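You operate a simulated robot arm through the tools that you are given. There is no shell and no other tool. Be economical: measure what you need, move in short steps, check, and stop when the job is done.

Carry out the task below with a simulated robot arm. There is one attempt and no reset: what you move stays moved.

## Task
Put the black cable from the top of the low bench on the white filter there.

Only the result counts: the job must be done as asked and must still hold three seconds after the hand-in. Knocking over, shifting, dropping, spilling or breaking anything else fails it.

## Robot
A 7-joint arm with a two-finger parallel gripper, fixed in place. Base frame: the origin is at the foot of the arm, x ahead of it, y to its left, z up; the work surface is at about z = 0. Readings come in mm, degrees, newtons and seconds.
With the tool pointing down near the work surface it reaches from about 220 to 580 mm from the base axis. Its first joint turns from -66.0 to 66.0 degrees. Payload 2.5 kg.
The tool frame sits at the grasp point between the pads (the TCP): z along the fingers, y along the line on which they close. The tips reach 23 mm beyond it. Largest opening 94 mm; finger width 38, thickness 10; the body of the gripper, 54 by 96 mm, starts 39 mm behind the TCP.
Orientation is told as [roll, pitch, yaw] about the base's x, y, z axes, in that order, counted from this pose: with the fingers straight down and closing along the base's y, the tool's x points along the base's -x, its y along +y and its z along -z.

## Interface
- The arm moves only by the tool servo_tool. Its argument "plan" is text: rows parted by semicolons, each of 7 numbers parted by spaces: the gripper command, from -1 (fully open) to 1 (shut), values between in proportion, then the shift along the tool's x, y, z in m, then the turn, a rotation vector about the tool's x, y, z in degrees. In form: claw tx ty tz ax ay az; .... A call has 1 to 8 rows; each row is the pose to reach, as a shift and turn from the pose commanded when the call began, along the tool's axes at that moment. A row lasts 0.2 s, in which the tool goes at most 50 mm and 8.6 degrees; a call with a longer step from one row to the next is refused whole, and so is a gripper value outside its range. A pose out of reach is approached as far as the arm can. The call stops where the force on the tool passes 40 N (or 10 N more than at its start, if that is more) or the arm is blocked; 0.2 s more then pass. The fingers move at their own pace (about 108 mm/s each) and stop on an object; they squeeze with about 44 N. The grip force told is the motor's: it shows also when the fingers shut on nothing. Time passes only in rows, and 0.2 s behind the last, so rows that repeat a pose let the fingers close. The reply holds the time, the measured pose of the TCP, the force on the tool along the base axes, the opening and the grip force, in the units named above and with some noise, and new pictures: "show" is both (left out), scene, wrist or none.
- Cameras (640 x 400 px; columns grow to the right, rows downward): "scene" is fixed at [124.6, -413.8, 542.2]; the picture's right is [0.78, -0.63, 0.00], its down [-0.38, -0.47, -0.80] and it looks along [0.50, 0.62, -0.60] (base axes); focal length 350 px, centre (320, 200). "wrist" rides on the gripper at [86, 16, -74] in the tool frame; the picture's right is [-0.18, 0.98, 0.00], its down [-0.58, -0.11, -0.81] and it looks along [-0.79, -0.15, 0.59] (tool axes); focal length 243 px, centre (320, 200). There is no depth. A picture from a camera that has moved, and an enlarged one, comes with that camera's place and axes in the base frame and with its lens.
- inspect(camera, box): a new picture of the part [left, top, right, bottom] of that camera's present view, enlarged. The clock stands still meanwhile.
- sign_off(): hands the job in; it is judged then, once.

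Go step by step. Nothing tells you positions but the pictures and the camera data: compare them with the known pose of the tool, close in by small moves and look again before you grip or let go. The budget is 90 turns and 200 pictures, counting those below and the enlarged ones. Unless the task says otherwise, let go and move clear before handing in, and close with one line.

The tools are called after ">>>" by a JSON object that holds its "api" and its "payload". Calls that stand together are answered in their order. servo_tool: Moves the arm, as the interface text tells. Its arguments: {"type":"object","properties":{"plan":{"type":"string"},"show":{"type":"string","enum":["both","scene","wrist","none"]}},"required":["plan"]} The other tools are called the same way: inspect (camera, box) takes an enlarged picture of a part of a camera's view; sign_off () hands the job in.

At the start:

```text
clock: 0.0
position: [342.1, 176.2, 288.8]
ee_rot: [0.0, 0.0, 0.1]
wrist_force: [-0.1, -0.5, -0.1]
width: 94.3
grip_force: 0.1
```

scene: 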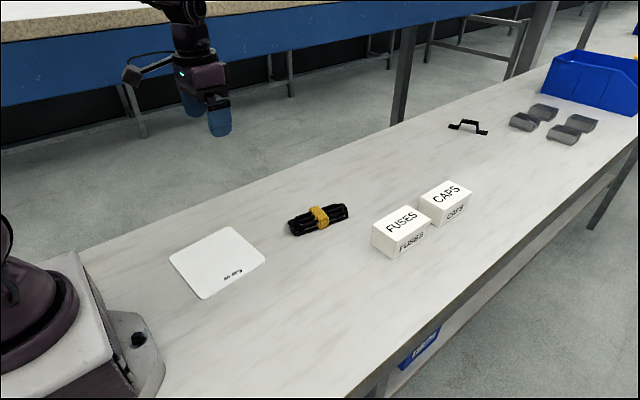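
wrist: 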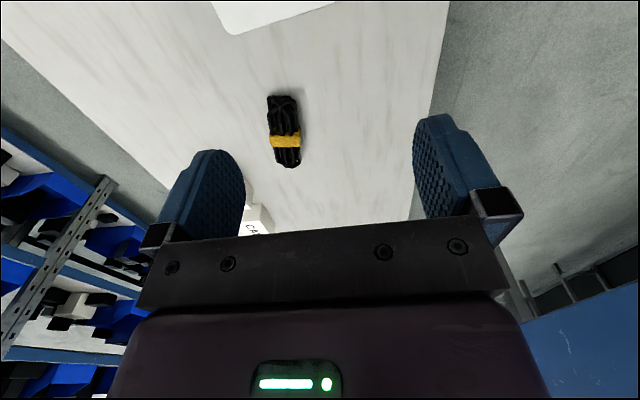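

I see a black cable bundle with a yellow tie at about [520, 85] and a white flat sheet at about [275, 112]. I'll look closer at both.

>>> {"api": "inspect", "payload": {"camera": "scene", "box": [260, 180, 380, 255]}}

>>> {"api": "inspect", "payload": {"camera": "scene", "box": [150, 210, 290, 310]}}

```text
5.33 times, centred on (320, 218) of scene
camera zoom: at [124.6, -413.8, 542.2], right [0.78, -0.63, 0.0], down [-0.38, -0.47, -0.8], along [0.5, 0.62, -0.6], focal length 1866 px, centre (320, 107)
```

zoom: 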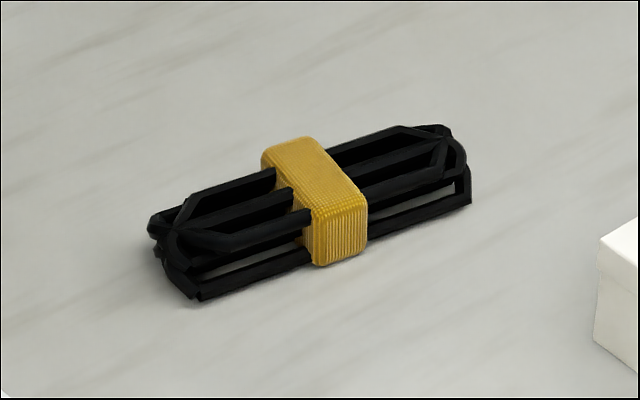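

```text
4.00 times, centred on (220, 260) of scene
camera zoom: at [124.6, -413.8, 542.2], right [0.78, -0.63, 0.0], down [-0.38, -0.47, -0.8], along [0.5, 0.62, -0.6], focal length 1399 px, centre (720, -40)
```

zoom: 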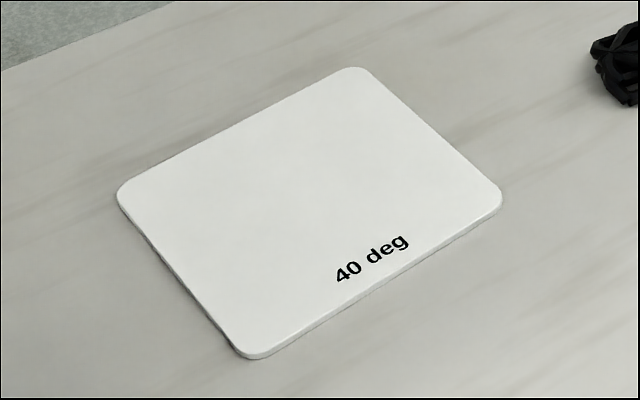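

The cable band is near [513, 80], about 45 mm wide and 30 mm high, with its axis at roughly -12° yaw. I'm moving to hover above it with the fingers turned to match.

>>> {"api": "servo_tool", "payload": {"plan": "-1 -0.028 -0.016 0.023 0 0 2; -1 -0.057 -0.032 0.046 0 0 4; -1 -0.085 -0.048 0.070 0 0 6; -1 -0.113 -0.064 0.093 0 0 8; -1 -0.142 -0.080 0.116 0 0 10; -1 -0.171 -0.096 0.139 0 0 11.7; -1 -0.171 -0.096 0.139 0 0 11.7"}}

```text
clock: 1.6
position: [512.7, 79.0, 150.1]
ee_rot: [0.0, 0.0, -11.7]
wrist_force: [0.5, -0.4, -0.6]
width: 93.8
grip_force: 0.1
camera wrist: at [431.7, 112.6, 225.1], right [0.38, 0.92, 0.0], down [0.55, -0.23, 0.81], along [0.75, -0.31, -0.59], focal length 243 px, centre (320, 200)
```

scene: 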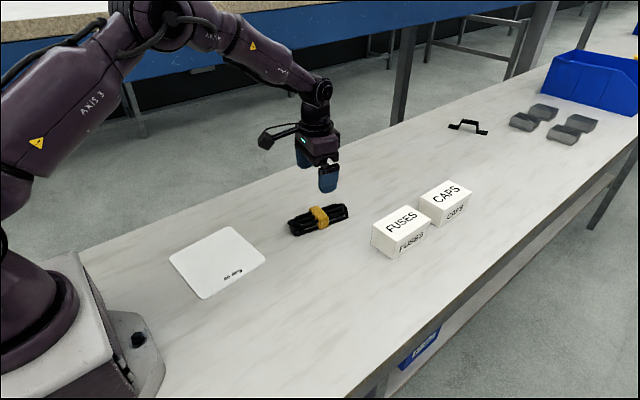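
wrist: 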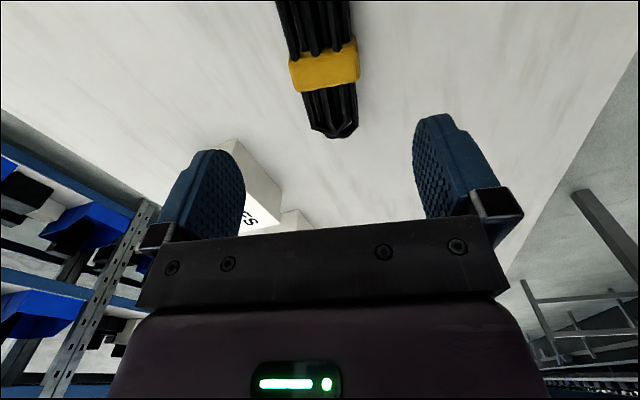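

The wrist view agrees: band at about [520, 80], axis -12°. I'm descending part-way with a small correction, then I'll look again.

>>> {"api": "servo_tool", "payload": {"plan": "-1 -0.002 0.001 0.03 0 0 0; -1 -0.004 0.0015 0.06 0 0 0; -1 -0.004 0.0015 0.085 0 0 0; -1 -0.004 0.0015 0.085 0 0 0"}}

```text
clock: 2.6
position: [517.4, 81.2, 67.0]
ee_rot: [-0.1, 0.0, -11.7]
wrist_force: [-1.0, -0.2, -0.4]
width: 94.0
grip_force: 0.1
camera wrist: at [436.1, 114.7, 140.7], right [0.38, 0.93, 0.0], down [0.55, -0.23, 0.81], along [0.75, -0.31, -0.59], focal length 243 px, centre (320, 200)
```

scene: 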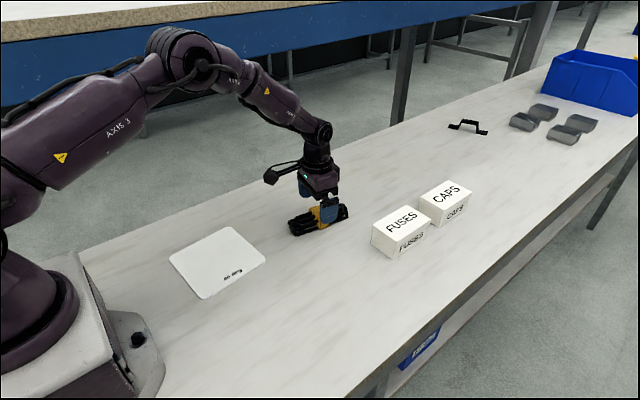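
wrist: 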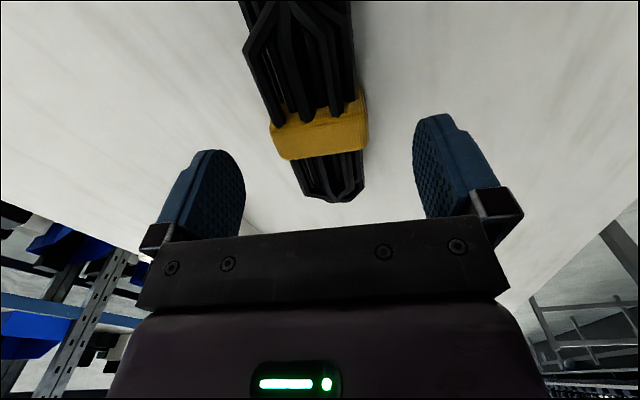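

The band is centred between the fingers. I'm descending to about z = 28 and closing.

>>> {"api": "servo_tool", "payload": {"plan": "-1 0 0 0.02 0 0 0; -1 0 0 0.039 0 0 0; -1 0 0 0.039 0 0 0; 1 0 0 0.039 0 0 0; 1 0 0 0.039 0 0 0; 1 0 0 0.039 0 0 0"}}

```text
clock: 4.0
position: [518.1, 80.2, 27.9]
ee_rot: [0.0, 0.0, -11.7]
wrist_force: [1.2, 0.2, 0.0]
width: 53.6
grip_force: 44.0
camera wrist: at [436.0, 114.3, 101.6], right [0.38, 0.93, 0.0], down [0.55, -0.22, 0.81], along [0.75, -0.31, -0.59], focal length 243 px, centre (320, 200)
```

scene: 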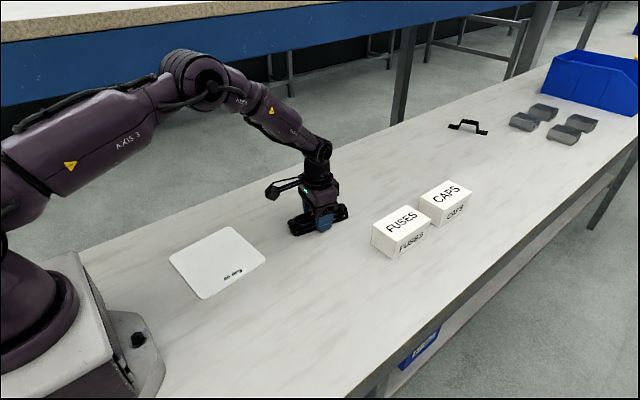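
wrist: 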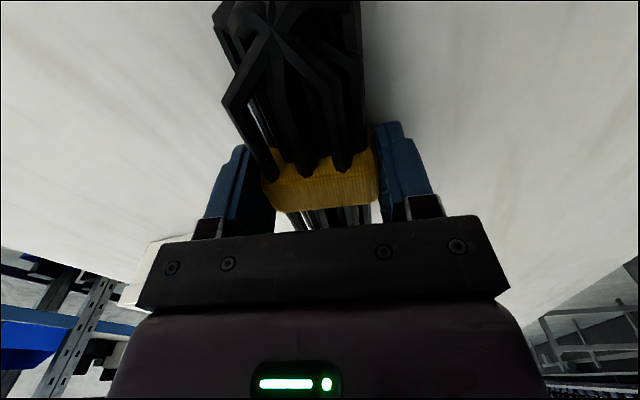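

The grip holds at 53.6 mm and 44 N. Now I'm lifting 90 mm.

>>> {"api": "servo_tool", "payload": {"plan": "1 0 0 -0.02 0 0 0; 1 0 0 -0.045 0 0 0; 1 0 0 -0.07 0 0 0; 1 0 0 -0.09 0 0 0; 1 0 0 -0.09 0 0 0"}}

```text
clock: 5.2
position: [516.0, 81.2, 119.1]
ee_rot: [0.0, 0.0, -11.7]
wrist_force: [-0.7, -0.4, -2.9]
width: 53.9
grip_force: 44.3
camera wrist: at [436.1, 115.2, 192.8], right [0.38, 0.93, 0.0], down [0.55, -0.22, 0.81], along [0.75, -0.31, -0.59], focal length 243 px, centre (320, 200)
```

scene: 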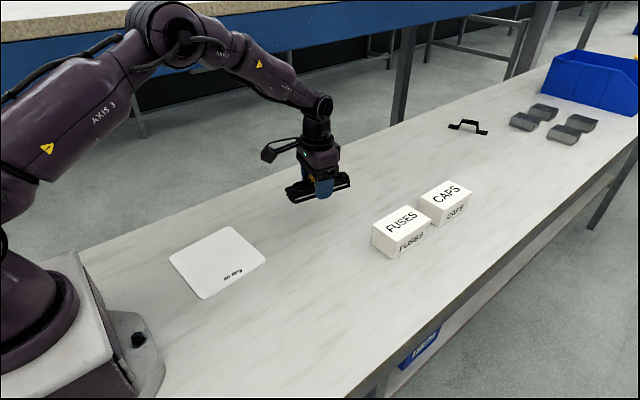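
wrist: 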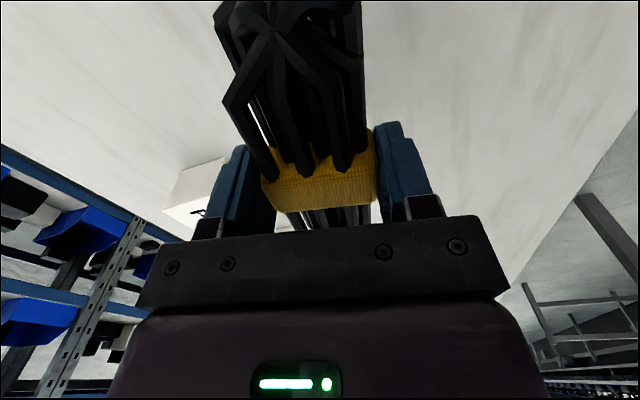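

The cable is lifted cleanly. I'm carrying it over the filter centre, about [277, 122], and turning to about +4° yaw to align with the filter's edges.

>>> {"api": "servo_tool", "payload": {"plan": "1 0.025 -0.001 0 0 0 -2; 1 0.060 -0.002 0 0 0 -4; 1 0.097 -0.003 0 0 0 -7; 1 0.135 -0.005 0 0 0 -9; 1 0.173 -0.006 0 0 0 -12; 1 0.210 -0.0075 0 0 0 -14; 1 0.243 -0.0086 0 0 0 -15.7; 1 0.243 -0.0086 0 0 0 -15.7"}}

```text
clock: 7.0
position: [272.4, 121.7, 116.1]
ee_rot: [0.0, 0.0, 4.0]
wrist_force: [-0.4, 0.9, -2.3]
width: 53.7
grip_force: 44.2
camera wrist: at [186.4, 132.6, 191.0], right [0.12, 0.99, 0.0], down [0.59, -0.07, 0.81], along [0.8, -0.09, -0.59], focal length 243 px, centre (320, 200)
```

scene: 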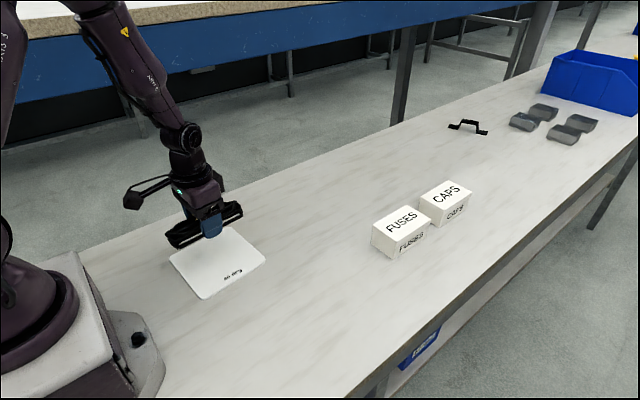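
wrist: 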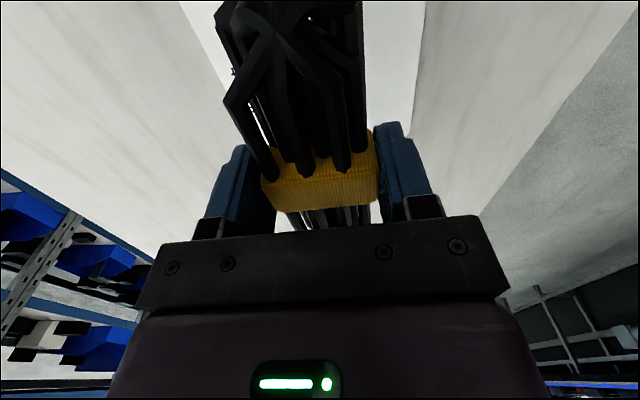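

It's above the filter. I'm descending part-way to check the alignment, with a 4 mm shift in x.

>>> {"api": "servo_tool", "payload": {"plan": "1 -0.002 0 0.02 0 0 0; 1 -0.004 0 0.04 0 0 0; 1 -0.004 0 0.058 0 0 0; 1 -0.004 0 0.068 0 0 0; 1 -0.004 0 0.068 0 0 0"}}

>>> {"api": "inspect", "payload": {"camera": "scene", "box": [140, 190, 300, 290]}}

```text
clock: 8.2
position: [280.5, 123.2, 47.7]
ee_rot: [0.1, 0.0, 4.0]
wrist_force: [0.5, 0.4, -3.0]
width: 53.5
grip_force: 43.8
camera wrist: at [194.1, 133.0, 122.3], right [0.12, 0.99, 0.0], down [0.59, -0.07, 0.81], along [0.8, -0.09, -0.59], focal length 243 px, centre (320, 200)
```

scene: 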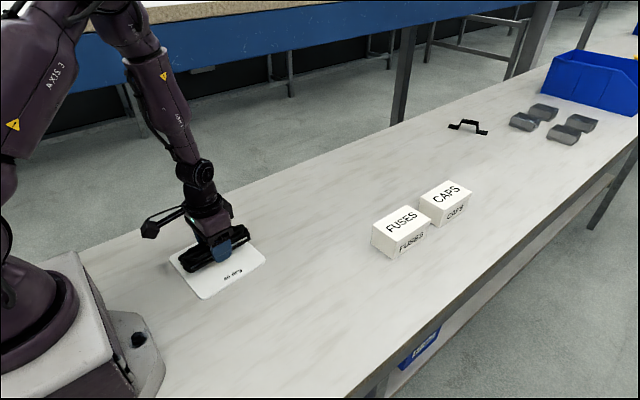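
wrist: 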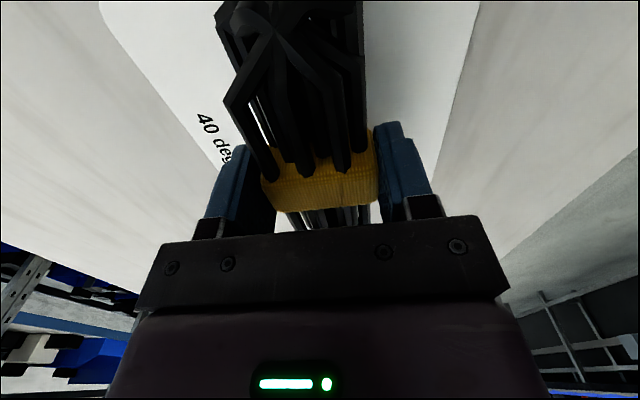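

```text
4.00 times, centred on (220, 240) of scene
camera zoom: at [124.6, -413.8, 542.2], right [0.78, -0.63, 0.0], down [-0.38, -0.47, -0.8], along [0.5, 0.62, -0.6], focal length 1399 px, centre (720, 40)
```

zoom: 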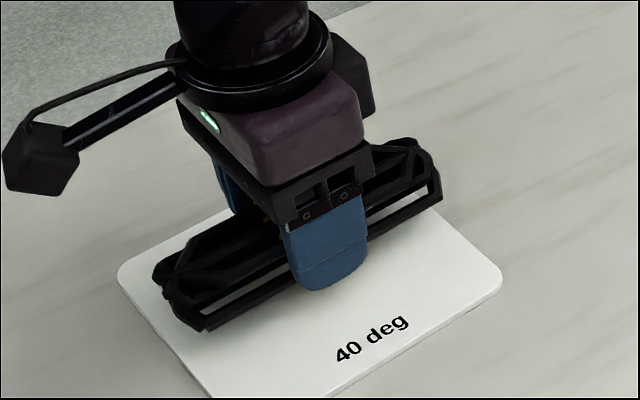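

The cable sits about 5 mm too far in +x, with its far end right on the filter's edge. I'm shifting it back and lowering while watching the force.

>>> {"api": "servo_tool", "payload": {"plan": "1 0.0055 0 0 0 0 0; 1 0.0055 0 0.005 0 0 0; 1 0.0055 0 0.010 0 0 0; 1 0.0055 0 0.012 0 0 0; 1 0.0055 0 0.012 0 0 0"}}

>>> {"api": "inspect", "payload": {"camera": "scene", "box": [140, 200, 300, 300]}}

```text
clock: 9.4
position: [275.7, 121.7, 37.4]
ee_rot: [0.0, 0.1, 4.1]
wrist_force: [-0.4, 0.1, -3.4]
width: 53.7
grip_force: 44.3
camera wrist: at [188.4, 132.1, 110.5], right [0.12, 0.99, 0.0], down [0.59, -0.07, 0.81], along [0.8, -0.09, -0.59], focal length 243 px, centre (320, 200)
```

scene: 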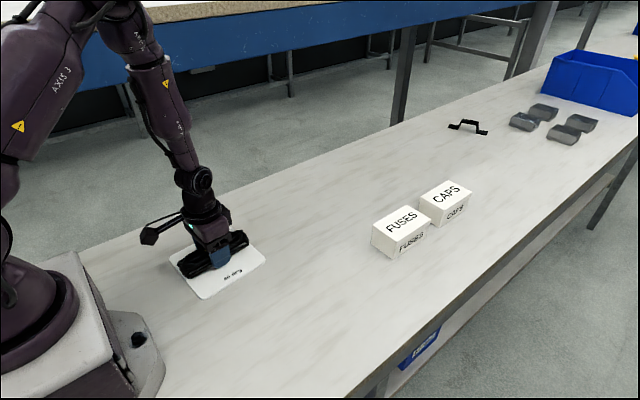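
wrist: 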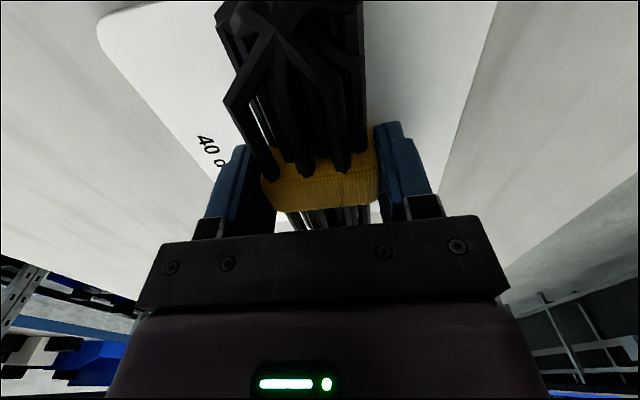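

```text
4.00 times, centred on (220, 250) of scene
camera zoom: at [124.6, -413.8, 542.2], right [0.78, -0.63, 0.0], down [-0.38, -0.47, -0.8], along [0.5, 0.62, -0.6], focal length 1399 px, centre (720, 0)
```

zoom: 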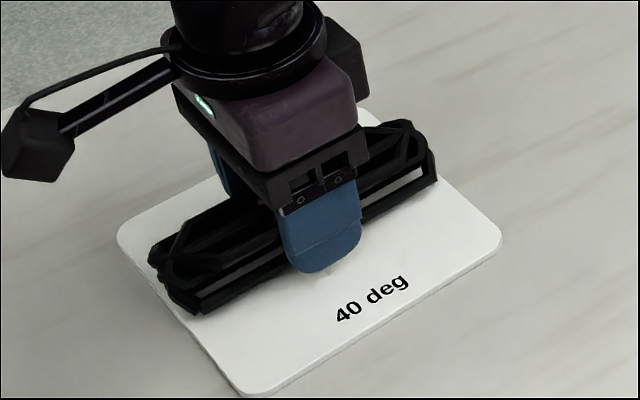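

Both ends are now inside the filter. I'm lowering in tiny steps until the force rises.

>>> {"api": "servo_tool", "payload": {"plan": "1 0 0 0.0015 0 0 0; 1 0 0 0.003 0 0 0; 1 0 0 0.003 0 0 0", "show": "none"}}

```text
clock: 10.2
position: [274.8, 120.9, 33.4]
ee_rot: [0.0, 0.0, 4.0]
wrist_force: [-0.3, -0.2, -2.6]
width: 53.7
grip_force: 44.3
```

No contact yet; the force is still just the cable's weight. I'm lowering a little further.

>>> {"api": "servo_tool", "payload": {"plan": "1 0 0 0.001 0 0 0; 1 0 0 0.002 0 0 0; 1 0 0 0.002 0 0 0", "show": "none"}}

```text
clock: 11.0
position: [275.1, 122.4, 31.8]
ee_rot: [0.0, 0.0, 4.0]
wrist_force: [-6.7, -3.7, 26.5]
width: 53.7
grip_force: 43.7
```

Contact at z ≈ 32. I'm easing off the pressure by just under 1 mm, then opening.

>>> {"api": "servo_tool", "payload": {"plan": "1 0 0 -0.0008 0 0 0; 1 0 0 -0.0008 0 0 0", "show": "none"}}

```text
clock: 11.6
position: [275.1, 122.2, 32.3]
ee_rot: [0.0, -0.1, 4.0]
wrist_force: [0.5, -2.3, 0.6]
width: 54.0
grip_force: 43.6
```

The cable's weight now rests on the filter with little load on the tool. I'm opening.

>>> {"api": "servo_tool", "payload": {"plan": "0 0 0 0 0 0 0; -0.5 0 0 0 0 0 0; -0.8 0 0 0 0 0 0; -0.8 0 0 0 0 0 0"}}

```text
clock: 12.6
position: [274.5, 122.1, 31.4]
ee_rot: [0.1, 0.1, 4.1]
wrist_force: [-0.2, -0.2, 0.2]
width: 85.0
grip_force: 0.1
camera wrist: at [187.8, 131.8, 106.9], right [0.12, 0.99, 0.0], down [0.59, -0.07, 0.81], along [0.8, -0.09, -0.59], focal length 243 px, centre (320, 200)
```

scene: 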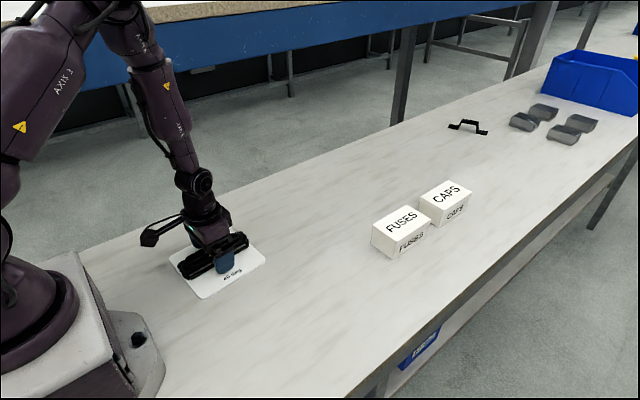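
wrist: 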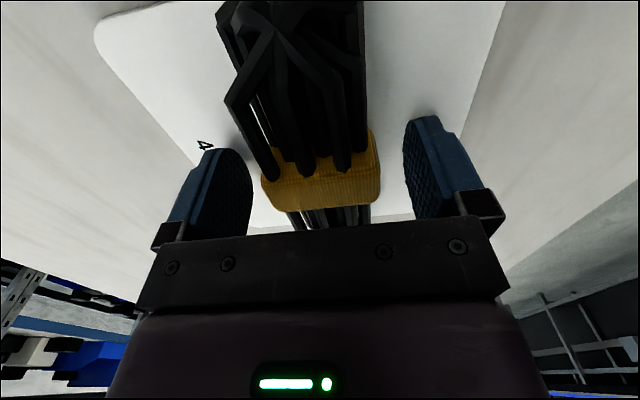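

The fingers are free on both sides. I'm retreating straight up.

>>> {"api": "servo_tool", "payload": {"plan": "-0.8 0 0 -0.015 0 0 0; -0.8 0 0 -0.045 0 0 0; -0.8 0 0 -0.085 0 0 0; -0.8 0 0 -0.125 0 0 0; -0.8 0 0 -0.165 0 0 0; -0.8 0 0 -0.18 0 0 0; -0.8 0 0 -0.18 0 0 0"}}

>>> {"api": "inspect", "payload": {"camera": "scene", "box": [140, 200, 300, 300]}}

```text
clock: 14.2
position: [275.6, 122.4, 213.1]
ee_rot: [0.0, 0.0, 4.0]
wrist_force: [0.2, -0.3, 0.7]
width: 84.6
grip_force: 0.1
camera wrist: at [187.7, 131.8, 288.6], right [0.12, 0.99, 0.0], down [0.59, -0.07, 0.81], along [0.8, -0.09, -0.59], focal length 243 px, centre (320, 200)
```

scene: 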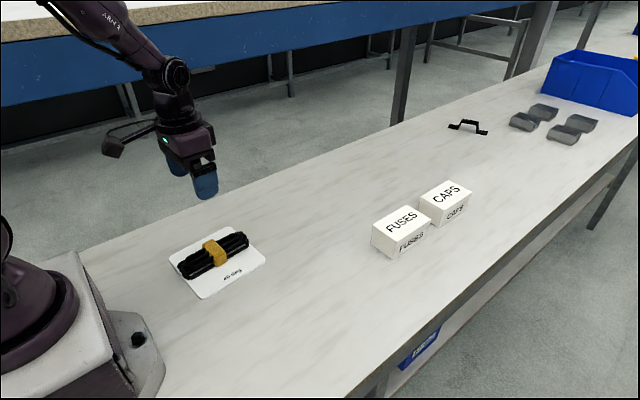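
wrist: 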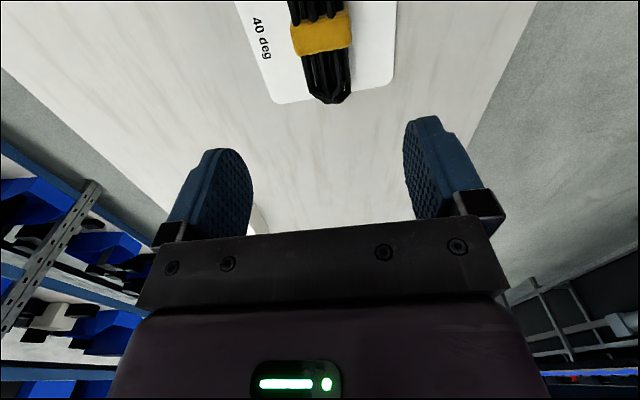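

```text
4.00 times, centred on (220, 250) of scene
camera zoom: at [124.6, -413.8, 542.2], right [0.78, -0.63, 0.0], down [-0.38, -0.47, -0.8], along [0.5, 0.62, -0.6], focal length 1399 px, centre (720, 0)
```

zoom: 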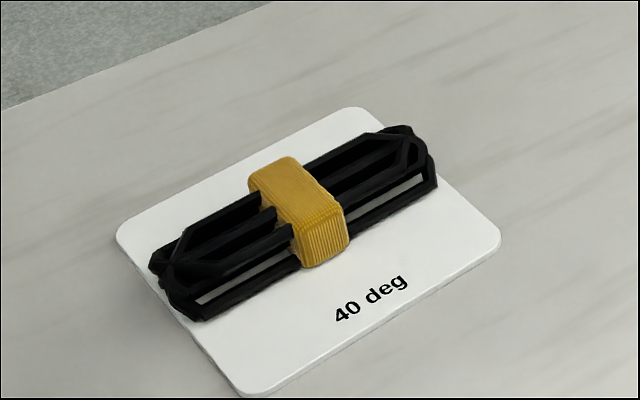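

The cable lies fully on the filter, the filter hasn't visibly moved, and the gripper is clear. I'm handing in.

>>> {"api": "sign_off", "payload": {}}

```text
The job is handed in.
```

The black cable now rests on the white filter, the sheet marked "40 deg"; nothing else was disturbed, and the job is handed in.
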